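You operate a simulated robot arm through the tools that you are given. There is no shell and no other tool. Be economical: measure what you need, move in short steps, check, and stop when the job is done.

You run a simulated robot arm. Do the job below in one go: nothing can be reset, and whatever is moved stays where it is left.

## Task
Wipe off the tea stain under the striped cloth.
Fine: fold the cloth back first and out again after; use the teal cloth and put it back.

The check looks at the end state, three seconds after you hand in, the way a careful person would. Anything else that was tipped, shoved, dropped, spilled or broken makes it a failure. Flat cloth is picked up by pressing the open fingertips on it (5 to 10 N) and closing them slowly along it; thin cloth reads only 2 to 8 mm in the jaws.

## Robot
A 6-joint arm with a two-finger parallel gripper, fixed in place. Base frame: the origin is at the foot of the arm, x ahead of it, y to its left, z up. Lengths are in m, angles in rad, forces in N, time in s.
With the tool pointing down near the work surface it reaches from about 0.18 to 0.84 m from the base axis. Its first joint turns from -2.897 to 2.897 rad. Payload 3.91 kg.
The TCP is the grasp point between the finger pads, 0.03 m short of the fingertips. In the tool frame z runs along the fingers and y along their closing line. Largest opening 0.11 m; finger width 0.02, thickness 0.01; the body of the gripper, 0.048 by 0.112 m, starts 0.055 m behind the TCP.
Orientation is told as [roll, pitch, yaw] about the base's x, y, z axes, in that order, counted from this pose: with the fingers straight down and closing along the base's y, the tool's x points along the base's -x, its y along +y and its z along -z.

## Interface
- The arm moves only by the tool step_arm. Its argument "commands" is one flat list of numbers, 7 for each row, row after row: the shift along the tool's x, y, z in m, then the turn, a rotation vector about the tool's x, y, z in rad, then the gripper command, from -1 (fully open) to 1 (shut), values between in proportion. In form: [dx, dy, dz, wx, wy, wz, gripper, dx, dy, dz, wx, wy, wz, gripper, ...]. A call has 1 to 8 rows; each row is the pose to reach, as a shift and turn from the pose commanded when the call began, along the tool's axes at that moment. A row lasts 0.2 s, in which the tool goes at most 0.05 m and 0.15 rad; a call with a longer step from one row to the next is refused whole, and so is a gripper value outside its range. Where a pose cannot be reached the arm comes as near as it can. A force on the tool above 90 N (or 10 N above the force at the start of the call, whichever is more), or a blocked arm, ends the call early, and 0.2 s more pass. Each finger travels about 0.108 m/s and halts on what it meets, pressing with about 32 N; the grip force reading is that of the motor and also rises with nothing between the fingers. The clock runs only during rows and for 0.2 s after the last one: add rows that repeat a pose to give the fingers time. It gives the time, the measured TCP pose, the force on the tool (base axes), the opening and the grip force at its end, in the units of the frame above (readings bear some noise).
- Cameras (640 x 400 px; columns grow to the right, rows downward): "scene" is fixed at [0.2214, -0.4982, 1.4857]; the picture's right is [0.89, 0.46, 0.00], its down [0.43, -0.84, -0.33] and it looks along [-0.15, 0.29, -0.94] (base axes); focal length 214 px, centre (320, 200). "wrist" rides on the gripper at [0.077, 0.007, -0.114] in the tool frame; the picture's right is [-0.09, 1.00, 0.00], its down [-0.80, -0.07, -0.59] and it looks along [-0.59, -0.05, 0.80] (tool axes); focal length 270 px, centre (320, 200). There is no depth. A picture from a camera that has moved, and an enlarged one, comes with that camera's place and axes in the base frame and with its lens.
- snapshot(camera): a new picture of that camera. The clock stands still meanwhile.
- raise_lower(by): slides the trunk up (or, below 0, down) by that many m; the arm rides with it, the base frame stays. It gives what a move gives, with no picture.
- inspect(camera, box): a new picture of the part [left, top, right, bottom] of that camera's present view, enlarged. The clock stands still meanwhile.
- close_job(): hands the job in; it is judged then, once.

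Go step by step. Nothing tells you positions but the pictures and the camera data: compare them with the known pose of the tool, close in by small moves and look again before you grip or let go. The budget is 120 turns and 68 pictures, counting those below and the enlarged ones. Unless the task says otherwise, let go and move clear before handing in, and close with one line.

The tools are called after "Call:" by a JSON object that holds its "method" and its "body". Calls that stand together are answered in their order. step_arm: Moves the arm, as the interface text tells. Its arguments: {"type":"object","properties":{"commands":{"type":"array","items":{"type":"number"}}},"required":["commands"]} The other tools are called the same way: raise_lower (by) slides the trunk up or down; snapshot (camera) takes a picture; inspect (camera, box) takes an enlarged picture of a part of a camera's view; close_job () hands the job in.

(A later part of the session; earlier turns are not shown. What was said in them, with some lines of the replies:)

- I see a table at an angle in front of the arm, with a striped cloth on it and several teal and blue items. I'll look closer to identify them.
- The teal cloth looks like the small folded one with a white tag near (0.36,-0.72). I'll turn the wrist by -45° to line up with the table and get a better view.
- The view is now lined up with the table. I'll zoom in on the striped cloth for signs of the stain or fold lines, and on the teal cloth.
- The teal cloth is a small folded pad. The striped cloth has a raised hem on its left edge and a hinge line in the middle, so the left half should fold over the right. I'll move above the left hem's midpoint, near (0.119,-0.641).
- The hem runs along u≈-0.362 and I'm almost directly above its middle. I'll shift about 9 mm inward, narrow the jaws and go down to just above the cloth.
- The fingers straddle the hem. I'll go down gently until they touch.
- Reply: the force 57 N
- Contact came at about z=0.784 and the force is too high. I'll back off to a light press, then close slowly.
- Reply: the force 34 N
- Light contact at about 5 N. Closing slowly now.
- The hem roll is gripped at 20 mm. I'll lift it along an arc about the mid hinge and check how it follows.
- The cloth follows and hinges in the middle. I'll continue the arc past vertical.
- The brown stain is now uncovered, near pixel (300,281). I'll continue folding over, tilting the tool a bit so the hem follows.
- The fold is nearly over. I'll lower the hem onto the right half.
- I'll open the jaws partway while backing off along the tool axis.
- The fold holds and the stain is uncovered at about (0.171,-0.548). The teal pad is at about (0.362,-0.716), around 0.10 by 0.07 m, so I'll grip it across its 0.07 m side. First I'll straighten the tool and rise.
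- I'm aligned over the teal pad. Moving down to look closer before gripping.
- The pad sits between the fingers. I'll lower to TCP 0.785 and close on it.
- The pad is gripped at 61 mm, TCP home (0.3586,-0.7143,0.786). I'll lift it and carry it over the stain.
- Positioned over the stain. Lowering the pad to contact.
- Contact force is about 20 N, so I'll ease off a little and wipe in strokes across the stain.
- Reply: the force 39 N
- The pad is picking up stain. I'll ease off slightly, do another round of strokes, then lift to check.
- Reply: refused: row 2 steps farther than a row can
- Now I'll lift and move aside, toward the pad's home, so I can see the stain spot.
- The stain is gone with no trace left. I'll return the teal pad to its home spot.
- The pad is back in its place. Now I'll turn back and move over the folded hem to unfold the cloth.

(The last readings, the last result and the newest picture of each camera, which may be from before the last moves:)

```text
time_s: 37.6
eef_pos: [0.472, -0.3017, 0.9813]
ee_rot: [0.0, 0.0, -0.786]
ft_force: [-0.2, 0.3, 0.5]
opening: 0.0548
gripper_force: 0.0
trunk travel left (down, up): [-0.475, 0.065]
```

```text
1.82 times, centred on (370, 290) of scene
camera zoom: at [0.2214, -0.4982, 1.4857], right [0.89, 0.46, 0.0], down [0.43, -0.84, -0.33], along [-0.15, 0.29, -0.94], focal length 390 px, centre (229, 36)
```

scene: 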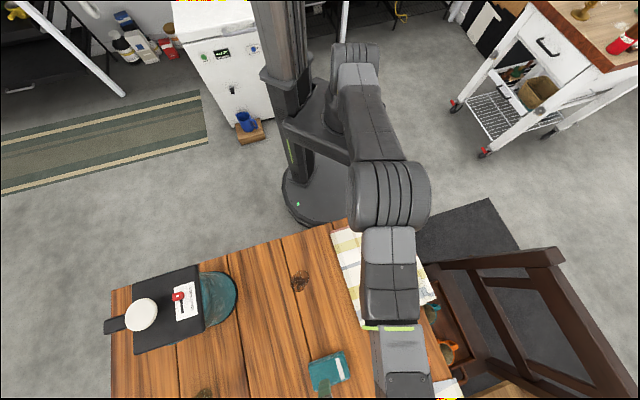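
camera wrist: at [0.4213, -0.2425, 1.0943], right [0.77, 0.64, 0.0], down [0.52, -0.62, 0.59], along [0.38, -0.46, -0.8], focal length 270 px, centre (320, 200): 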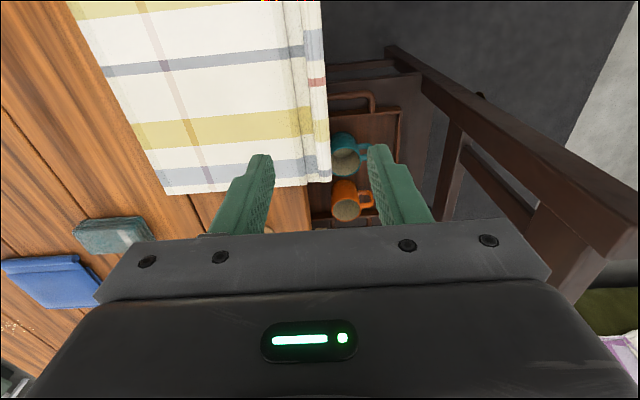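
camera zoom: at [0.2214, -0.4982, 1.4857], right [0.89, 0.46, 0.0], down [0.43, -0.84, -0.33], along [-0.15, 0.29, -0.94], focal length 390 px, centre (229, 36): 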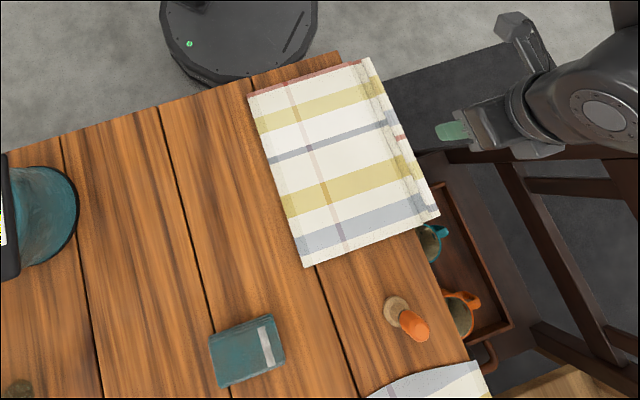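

Call:
{"method": "inspect", "body": {"camera": "wrist", "box": [200, 40, 420, 240]}}

Call:
{"method": "inspect", "body": {"camera": "scene", "box": [350, 190, 450, 310]}}

```text
2.00 times, centred on (310, 140) of wrist
camera zoom: at [0.4213, -0.2425, 1.0943], right [0.77, 0.64, 0.0], down [0.52, -0.62, 0.59], along [0.38, -0.46, -0.8], focal length 541 px, centre (340, 320)
```

zoom: 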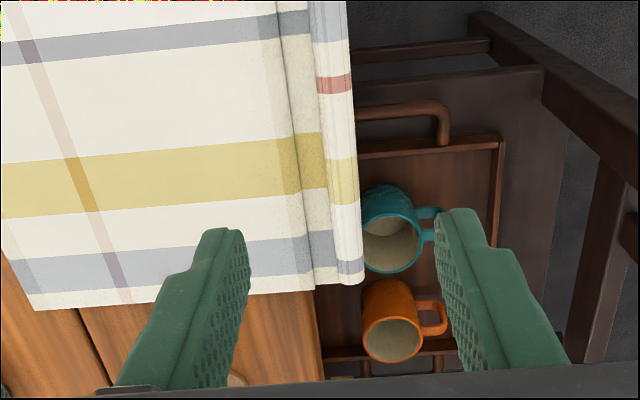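

```text
3.33 times, centred on (400, 250) of scene
camera zoom: at [0.2214, -0.4982, 1.4857], right [0.89, 0.46, 0.0], down [0.43, -0.84, -0.33], along [-0.15, 0.29, -0.94], focal length 715 px, centre (53, 33)
```

zoom: 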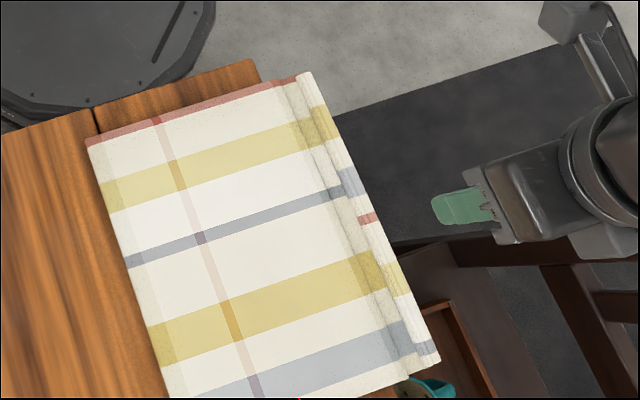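

The hem roll lies at u≈0.1145, just past the table's right edge. I'll go down closer with moderate opening to check its shape.

Call:
{"method": "step_arm", "body": {"commands": [0, -0.004, 0.045, 0, 0, 0, 0.1, 0, -0.006, 0.09, 0, 0, 0, 0.1, 0, -0.006, 0.125, 0, 0, 0, 0.1, 0, -0.006, 0.15, 0, 0, 0, 0.1]}}

Call:
{"method": "snapshot", "body": {"camera": "wrist"}}

Call:
{"method": "inspect", "body": {"camera": "scene", "box": [350, 200, 450, 300]}}

```text
time_s: 38.6
eef_pos: [0.4673, -0.3077, 0.8301]
ee_rot: [0.001, 0.0, -0.786]
ft_force: [-0.4, 0.5, 0.0]
opening: 0.0496
gripper_force: 0.0
trunk travel left (down, up): [-0.475, 0.065]
```

```text
24 pictures are left
camera wrist: at [0.4179, -0.2488, 0.9453], right [0.77, 0.64, 0.0], down [0.52, -0.62, 0.59], along [0.38, -0.46, -0.8], focal length 270 px, centre (320, 200)
```

wrist: 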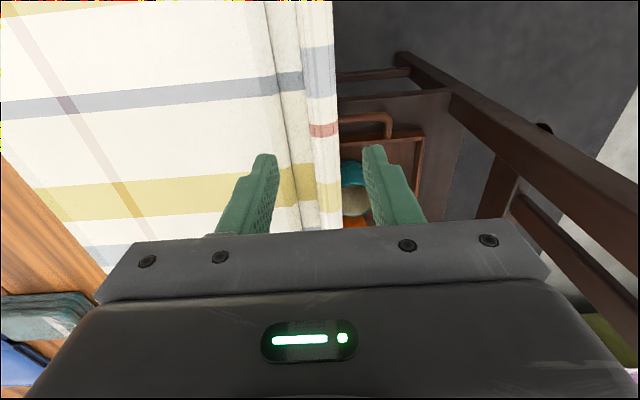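

```text
4.00 times, centred on (400, 250) of scene
camera zoom: at [0.2214, -0.4982, 1.4857], right [0.89, 0.46, 0.0], down [0.43, -0.84, -0.33], along [-0.15, 0.29, -0.94], focal length 858 px, centre (0, 0)
```

zoom: 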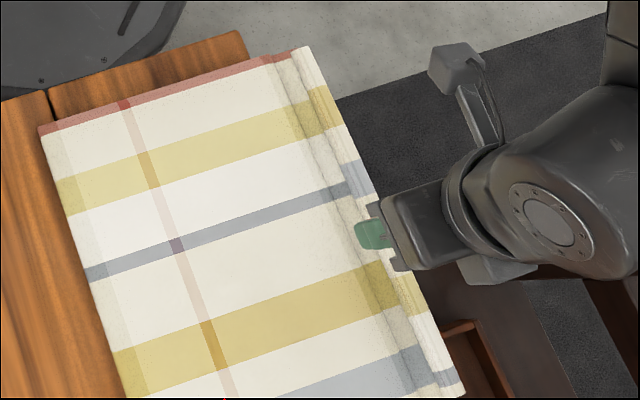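

Call:
{"method": "step_arm", "body": {"commands": [0, 0.002, 0.012, 0, 0, 0, 0.1, 0, 0.002, 0.022, 0, 0, 0, 0.1, 0, 0.002, 0.027, 0, 0, 0, 0.1, 0, 0.002, 0.03, 0, 0, 0, 0.1]}}

```text
time_s: 39.6
eef_pos: [0.4692, -0.3057, 0.804]
ee_rot: [0.0, -0.001, -0.786]
ft_force: [-0.5, -0.5, -0.2]
opening: 0.0494
gripper_force: 0.1
trunk travel left (down, up): [-0.475, 0.065]
```

Call:
{"method": "step_arm", "body": {"commands": [0, 0, 0.004, 0, 0, 0, 0.1, 0, 0, 0.007, 0, 0, 0, 0.1, 0, 0, 0.009, 0, 0, 0, 0.1, 0, 0, 0.009, 0, 0, 0, 0.1]}}

Call:
{"method": "snapshot", "body": {"camera": "wrist"}}

```text
time_s: 40.6
eef_pos: [0.4688, -0.3061, 0.7949]
ee_rot: [-0.001, -0.001, -0.784]
ft_force: [-1.1, 1.6, 15.9]
opening: 0.0491
gripper_force: 0.1
trunk travel left (down, up): [-0.475, 0.065]
```

```text
22 pictures are left
camera wrist: at [0.4183, -0.2465, 0.9081], right [0.77, 0.64, 0.0], down [0.52, -0.62, 0.6], along [0.38, -0.46, -0.8], focal length 270 px, centre (320, 200)
```

wrist: 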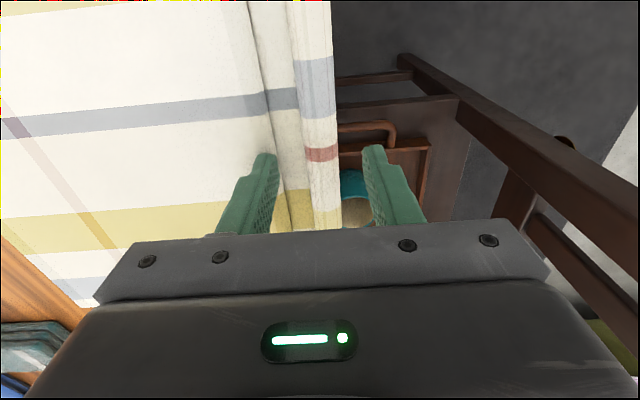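

Contact at about 16 N. I'll ease up slightly and close slowly along the cloth.

Call:
{"method": "step_arm", "body": {"commands": [0, 0.001, -0.0006, 0, 0, 0, 0.2, 0, 0.001, -0.0006, 0, 0, 0, 0.3, 0, 0.001, -0.0006, 0, 0, 0, 0.4, 0, 0.001, -0.0006, 0, 0, 0, 0.5, 0, 0.001, -0.0006, 0, 0, 0, 0.6, 0, 0.001, -0.0006, 0, 0, 0, 0.7, 0, 0.001, -0.0006, 0, 0, 0, 0.8]}}

Call:
{"method": "snapshot", "body": {"camera": "wrist"}}

```text
time_s: 42.2
eef_pos: [0.4701, -0.3048, 0.7938]
ee_rot: [0.0, -0.001, -0.785]
ft_force: [-2.6, 3.6, 6.0]
opening: 0.0113
gripper_force: 0.1
trunk travel left (down, up): [-0.475, 0.065]
```

```text
21 pictures are left
camera wrist: at [0.4193, -0.2452, 0.9076], right [0.77, 0.64, 0.0], down [0.52, -0.62, 0.59], along [0.38, -0.46, -0.8], focal length 270 px, centre (320, 200)
```

wrist: 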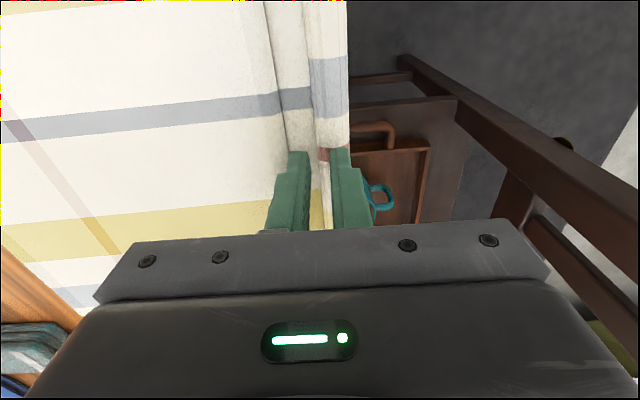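

Call:
{"method": "step_arm", "body": {"commands": [0, 0, 0, 0, 0, 0, 0.87, 0, 0, 0, 0, 0, 0, 0.93, 0, 0, 0, 0, 0, 0, 1, 0, 0, 0, 0, 0, 0, 1]}}

Call:
{"method": "snapshot", "body": {"camera": "wrist"}}

```text
time_s: 43.2
eef_pos: [0.4694, -0.3053, 0.7943]
ee_rot: [0.0, 0.0, -0.786]
ft_force: [-1.4, 2.4, 5.4]
opening: 0.0
gripper_force: 32.0
trunk travel left (down, up): [-0.475, 0.065]
```

```text
20 pictures are left
camera wrist: at [0.4192, -0.2458, 0.9079], right [0.77, 0.64, 0.0], down [0.52, -0.62, 0.59], along [0.38, -0.46, -0.8], focal length 270 px, centre (320, 200)
```

wrist: 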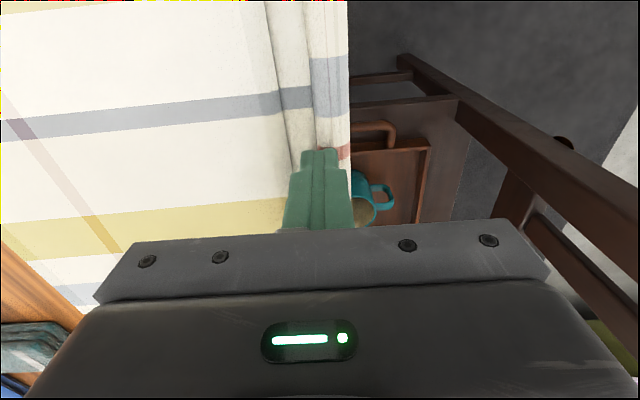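

The jaws closed on nothing because the hem now hangs below the panel level over the table edge. I'll back up and approach tilted from the right, so one finger goes under the overhanging hem.

Call:
{"method": "step_arm", "body": {"commands": [0, 0, -0.03, 0, 0, 0, 1, 0, 0.02, -0.06, 0.13, 0, 0, 0.5, 0, 0.04, -0.08, 0.26, 0, 0, 0.1, 0, 0.055, -0.085, 0.39, 0, 0, 0.1, 0, 0.065, -0.085, 0.52, 0, 0, 0.1, 0, 0.07, -0.085, 0.65, 0, 0, 0.1, 0, 0.07, -0.08, 0.78, 0, 0, 0.1, 0, 0.07, -0.075, 0.9, 0, 0, 0.1]}}

Call:
{"method": "snapshot", "body": {"camera": "wrist"}}

Call:
{"method": "inspect", "body": {"camera": "scene", "box": [300, 180, 520, 340]}}

```text
time_s: 45.0
eef_pos: [0.5178, -0.2539, 0.8686]
ee_rot: [-0.902, 0.0, -0.785]
ft_force: [-0.2, -0.1, -0.3]
opening: 0.0498
gripper_force: 0.0
trunk travel left (down, up): [-0.475, 0.065]
```

```text
19 pictures are left
camera wrist: at [0.5313, -0.1337, 0.934], right [0.5, 0.37, -0.78], down [0.86, -0.27, 0.42], along [-0.05, -0.89, -0.46], focal length 270 px, centre (320, 200)
```

wrist: 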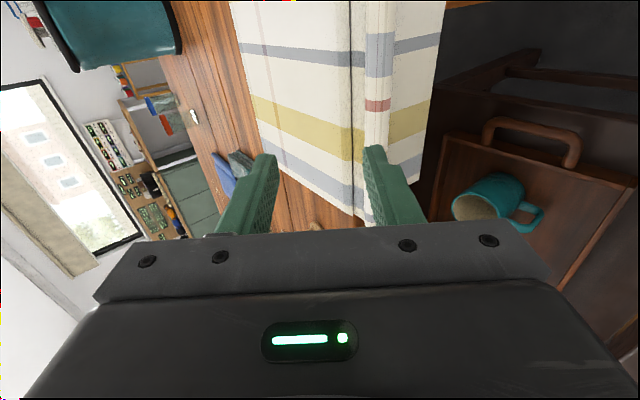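

```text
2.50 times, centred on (410, 260) of scene
camera zoom: at [0.2214, -0.4982, 1.4857], right [0.89, 0.46, 0.0], down [0.43, -0.84, -0.33], along [-0.15, 0.29, -0.94], focal length 536 px, centre (95, 50)
```

zoom: 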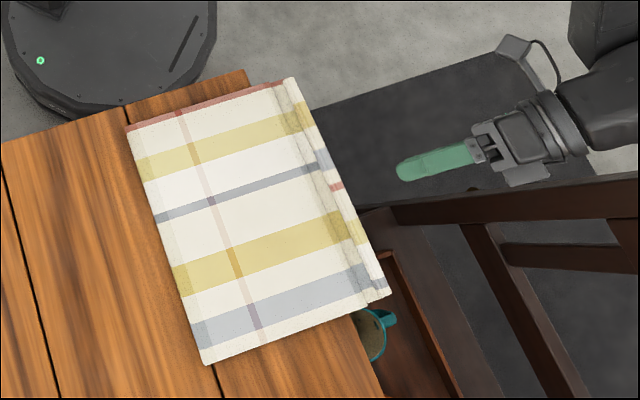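

Call:
{"method": "inspect", "body": {"camera": "wrist", "box": [300, 0, 480, 240]}}

```text
1.67 times, centred on (390, 120) of wrist
camera zoom: at [0.5313, -0.1337, 0.934], right [0.5, 0.37, -0.78], down [0.86, -0.27, 0.42], along [-0.05, -0.89, -0.46], focal length 450 px, centre (203, 333)
```

zoom: 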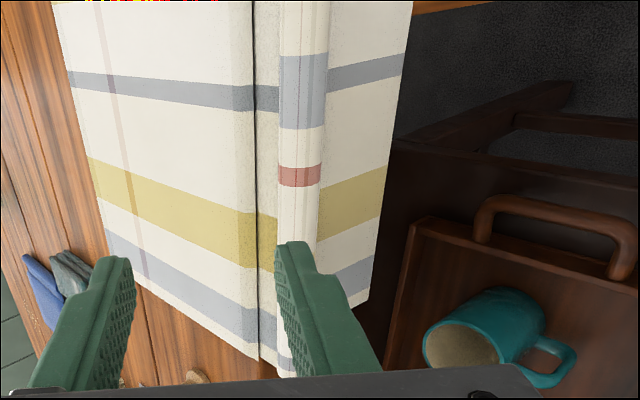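

The hem centre is near u≈0.127, z≈0.757, and the right half's edge drapes over the table side behind it. I'll slide the tilted jaws around the hem.

Call:
{"method": "step_arm", "body": {"commands": [0, 0.025, 0.023, 0, 0, 0, 0.1, 0, 0.0501, 0.0462, 0, 0, 0, 0.1, 0, 0.0501, 0.0662, 0, 0, 0, 0.1, 0, 0.0501, 0.0812, 0, 0, 0, 0.1, 0, 0.0501, 0.0862, 0, 0, 0, 0.1]}}

Call:
{"method": "snapshot", "body": {"camera": "wrist"}}

Call:
{"method": "inspect", "body": {"camera": "scene", "box": [340, 190, 480, 310]}}

```text
time_s: 46.2
eef_pos: [0.492, -0.2826, 0.7763]
ee_rot: [-0.902, 0.0, -0.785]
ft_force: [-0.3, -0.1, -0.6]
opening: 0.0496
gripper_force: 0.0
trunk travel left (down, up): [-0.475, 0.065]
```

```text
16 pictures are left
camera wrist: at [0.5042, -0.1607, 0.8418], right [0.5, 0.38, -0.78], down [0.86, -0.27, 0.43], along [-0.05, -0.89, -0.46], focal length 270 px, centre (320, 200)
```

wrist: 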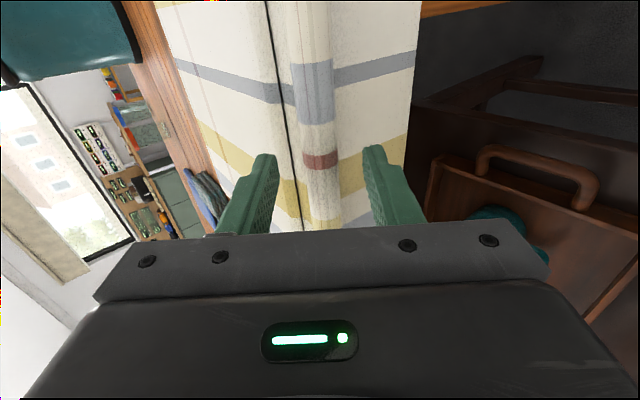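

```text
3.33 times, centred on (410, 250) of scene
camera zoom: at [0.2214, -0.4982, 1.4857], right [0.89, 0.46, 0.0], down [0.43, -0.84, -0.33], along [-0.15, 0.29, -0.94], focal length 715 px, centre (20, 33)
```

zoom: 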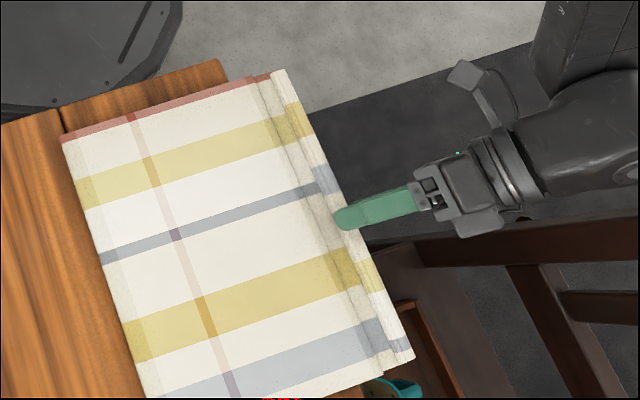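

The fingers now straddle the hem. I'll advance a little and close slowly.

Call:
{"method": "step_arm", "body": {"commands": [0, 0, 0.005, 0, 0, 0, 0.1, 0, 0, 0.009, 0, 0, 0, 0.1, 0, 0, 0.009, 0, 0, 0, 0.25, 0, 0, 0.009, 0, 0, 0, 0.4, 0, 0, 0.009, 0, 0, 0, 0.55, 0, 0, 0.009, 0, 0, 0, 0.7, 0, 0, 0.009, 0, 0, 0, 0.85, 0, 0, 0.009, 0, 0, 0, 1]}}

Call:
{"method": "snapshot", "body": {"camera": "wrist"}}

```text
time_s: 48.0
eef_pos: [0.4872, -0.2856, 0.7697]
ee_rot: [-0.9, 0.001, -0.788]
ft_force: [-0.7, 0.0, 0.1]
opening: 0.0208
gripper_force: 32.0
trunk travel left (down, up): [-0.475, 0.065]
```

```text
14 pictures are left
camera wrist: at [0.4991, -0.1654, 0.836], right [0.5, 0.38, -0.78], down [0.86, -0.27, 0.42], along [-0.05, -0.89, -0.46], focal length 270 px, centre (320, 200)
```

wrist: 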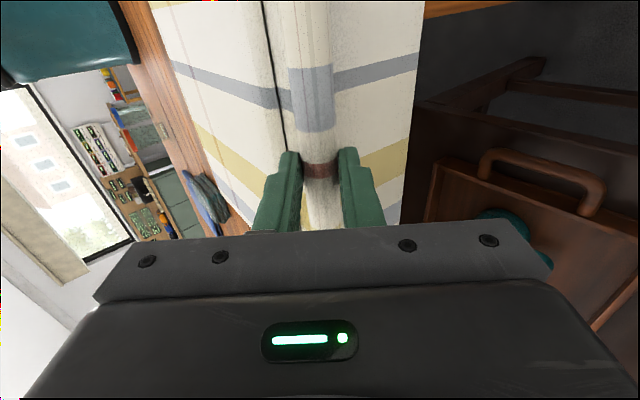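

The hem is gripped again at 21 mm. I'll now do the reverse arc: lift, untilt, and swing back left.

Call:
{"method": "step_arm", "body": {"commands": [0, -0.0382, -0.0227, -0.1, 0, 0, 1, 0, -0.079, -0.0379, -0.21, 0, 0, 1, 0, -0.1219, -0.0451, -0.32, 0, 0, 1, 0, -0.165, -0.0455, -0.44, 0, 0, 1, 0, -0.2073, -0.0408, -0.56, 0, 0, 1, 0, -0.2483, -0.0286, -0.68, 0, 0, 1, 0, -0.2864, -0.0095, -0.79, 0, 0, 1, 0, -0.3208, 0.0159, -0.9, 0, 0, 1]}}

Call:
{"method": "snapshot", "body": {"camera": "scene"}}

```text
time_s: 49.8
eef_pos: [0.3364, -0.4358, 1.015]
ee_rot: [0.0, -0.01, -0.785]
ft_force: [2.7, 6.8, 30.6]
opening: 0.0206
gripper_force: 32.1
trunk travel left (down, up): [-0.475, 0.065]
```

```text
13 pictures are left
```

scene: 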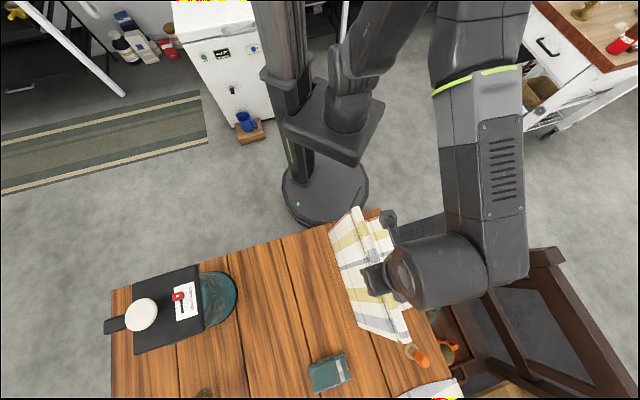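

The cloth is upright. Continuing the swing down to the left.

Call:
{"method": "step_arm", "body": {"commands": [0.001, -0.042, 0, 0, 0, 0, 1, 0.002, -0.0842, 0.004, 0, 0, 0, 1, 0.003, -0.1255, 0.015, 0, 0, 0, 1, 0.004, -0.1642, 0.033, 0, 0, 0, 1, 0.005, -0.1992, 0.0573, 0, 0, 0, 1, 0.006, -0.2294, 0.0875, 0, 0, 0, 1, 0.006, -0.2539, 0.1225, 0, 0, 0, 1]}}

Call:
{"method": "snapshot", "body": {"camera": "wrist"}}

Call:
{"method": "snapshot", "body": {"camera": "scene"}}

```text
time_s: 51.4
eef_pos: [0.1546, -0.6122, 0.8891]
ee_rot: [0.002, 0.003, -0.785]
ft_force: [0.4, -0.2, -0.2]
opening: 0.0208
gripper_force: 32.3
trunk travel left (down, up): [-0.475, 0.065]
```

```text
12 pictures are left
camera wrist: at [0.105, -0.5528, 1.0033], right [0.77, 0.64, 0.0], down [0.52, -0.62, 0.59], along [0.38, -0.45, -0.8], focal length 270 px, centre (320, 200)
```

wrist: 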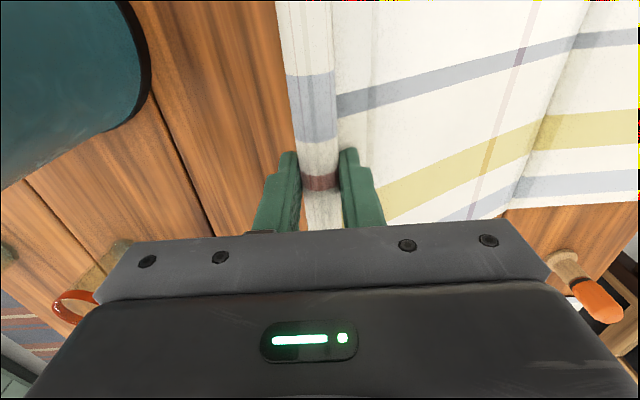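

```text
11 pictures are left
```

scene: 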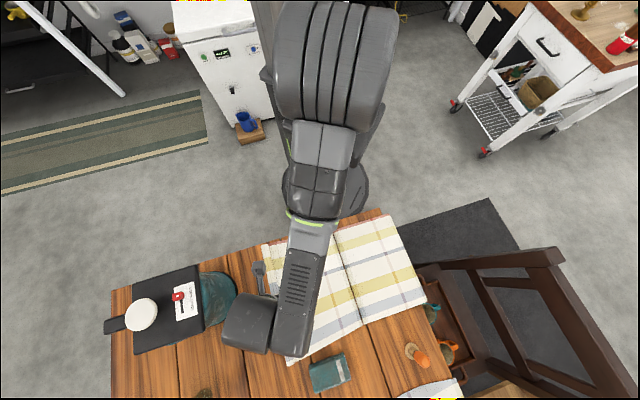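

The cloth is opening out correctly. I'll lower the hem to its original position.

Call:
{"method": "step_arm", "body": {"commands": [0.002, -0.018, 0.038, 0, 0, 0, 1, 0.004, -0.032, 0.078, 0, 0, 0, 1, 0.0054, -0.038, 0.098, 0, 0, 0, 1, 0.0054, -0.038, 0.103, 0, 0, 0, 1, 0.0054, -0.038, 0.103, 0, 0, 0, 1]}}

Call:
{"method": "inspect", "body": {"camera": "scene", "box": [250, 200, 480, 400]}}

```text
time_s: 52.6
eef_pos: [0.1236, -0.634, 0.7868]
ee_rot: [0.0, 0.0, -0.787]
ft_force: [1.1, 1.4, 0.4]
opening: 0.0208
gripper_force: 31.7
trunk travel left (down, up): [-0.475, 0.065]
```

```text
2.00 times, centred on (365, 300) of scene
camera zoom: at [0.2214, -0.4982, 1.4857], right [0.89, 0.46, 0.0], down [0.43, -0.84, -0.33], along [-0.15, 0.29, -0.94], focal length 429 px, centre (230, 0)
```

zoom: 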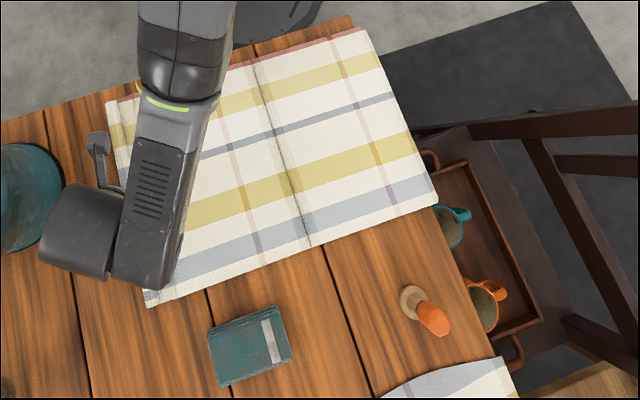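

The cloth matches its starting layout within a few millimetres. Releasing and lifting clear.

Call:
{"method": "step_arm", "body": {"commands": [0, 0, 0, 0, 0, 0, 0.5, 0, 0, 0, 0, 0, 0, 0.2, 0, 0, -0.01, 0, 0, 0, 0.1, 0, 0, -0.04, 0, 0, 0, 0.1, 0, 0, -0.085, 0, 0, 0, 0.1, 0, 0, -0.13, 0, 0, 0, 0.1, 0, 0, -0.175, 0, 0, 0, 0, 0, 0, -0.22, 0, 0, 0, 0]}}

Call:
{"method": "step_arm", "body": {"commands": [0.03, 0.03, -0.01, 0, 0, 0, 0, 0.06, 0.06, -0.03, 0, 0, 0, 0, 0.09, 0.09, -0.05, 0, 0, 0, 0, 0.12, 0.12, -0.08, 0, 0, 0, 0, 0.15, 0.15, -0.1, 0, 0, 0, 0, 0.18, 0.18, -0.12, 0, 0, 0, 0, 0.2, 0.21, -0.14, 0, 0, 0, 0]}}

Call:
{"method": "snapshot", "body": {"camera": "scene"}}

Call:
{"method": "inspect", "body": {"camera": "scene", "box": [250, 200, 480, 400]}}

```text
time_s: 54.4
eef_pos: [0.1218, -0.632, 1.0066]
ee_rot: [-0.001, 0.0, -0.786]
ft_force: [1.0, -0.1, -0.2]
opening: 0.0552
gripper_force: 0.1
trunk travel left (down, up): [-0.475, 0.065]
```

```text
refused: row 4 steps farther than a row can; nothing moved
```

```text
9 pictures are left
```

scene: 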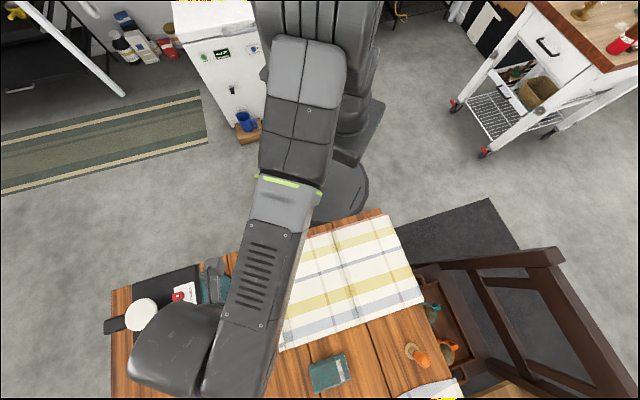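

```text
2.00 times, centred on (365, 300) of scene
camera zoom: at [0.2214, -0.4982, 1.4857], right [0.89, 0.46, 0.0], down [0.43, -0.84, -0.33], along [-0.15, 0.29, -0.94], focal length 429 px, centre (230, 0)
```

zoom: 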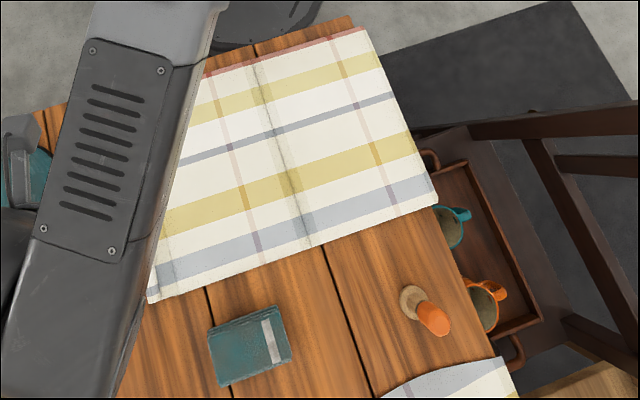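

I'll move the arm back toward its start, clear of the table, for a final look.

Call:
{"method": "step_arm", "body": {"commands": [0.026, 0.026, -0.018, 0, 0, 0, 0, 0.052, 0.052, -0.036, 0, 0, 0, 0, 0.078, 0.078, -0.054, 0, 0, 0, 0, 0.104, 0.104, -0.072, 0, 0, 0, 0, 0.13, 0.13, -0.09, 0, 0, 0, 0, 0.156, 0.156, -0.108, 0, 0, 0, 0, 0.182, 0.182, -0.126, 0, 0, 0, 0, 0.2, 0.2, -0.14, 0, 0, 0, 0]}}

Call:
{"method": "inspect", "body": {"camera": "scene", "box": [90, 200, 440, 400]}}

Call:
{"method": "inspect", "body": {"camera": "scene", "box": [250, 200, 480, 400]}}

```text
time_s: 56.2
eef_pos: [0.1242, -0.3496, 1.147]
ee_rot: [0.0, -0.001, -0.784]
ft_force: [0.8, -0.9, -0.1]
opening: 0.0551
gripper_force: 0.1
trunk travel left (down, up): [-0.475, 0.065]
```

```text
1.83 times, centred on (265, 300) of scene
camera zoom: at [0.2214, -0.4982, 1.4857], right [0.89, 0.46, 0.0], down [0.43, -0.84, -0.33], along [-0.15, 0.29, -0.94], focal length 392 px, centre (421, 17)
```

zoom: 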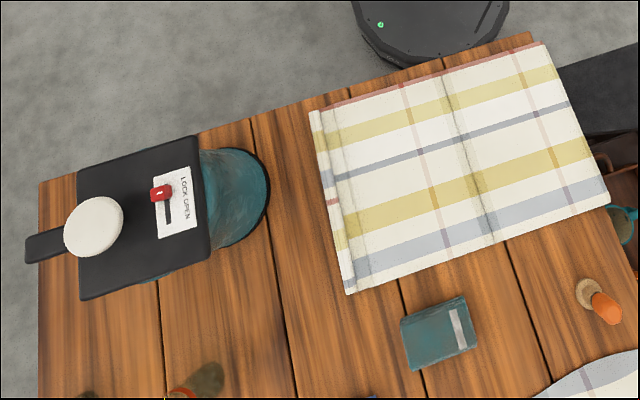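

```text
2.00 times, centred on (365, 300) of scene
camera zoom: at [0.2214, -0.4982, 1.4857], right [0.89, 0.46, 0.0], down [0.43, -0.84, -0.33], along [-0.15, 0.29, -0.94], focal length 429 px, centre (230, 0)
```

zoom: 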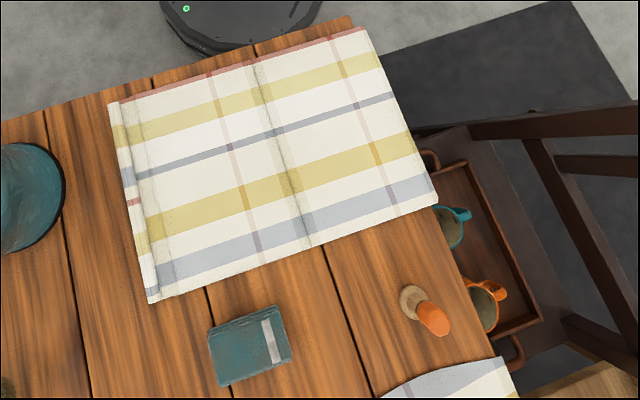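

The striped cloth lies flat within about 5 mm of where it started, the teal cloth is back in place, and nothing else has moved. Handing in.

Call:
{"method": "close_job", "body": {}}

```text
The job is handed in.
```

The tea stain is wiped off, the striped cloth is folded back out flat, the teal cloth is back in its place (now marked from the wipe), and the job is handed in.
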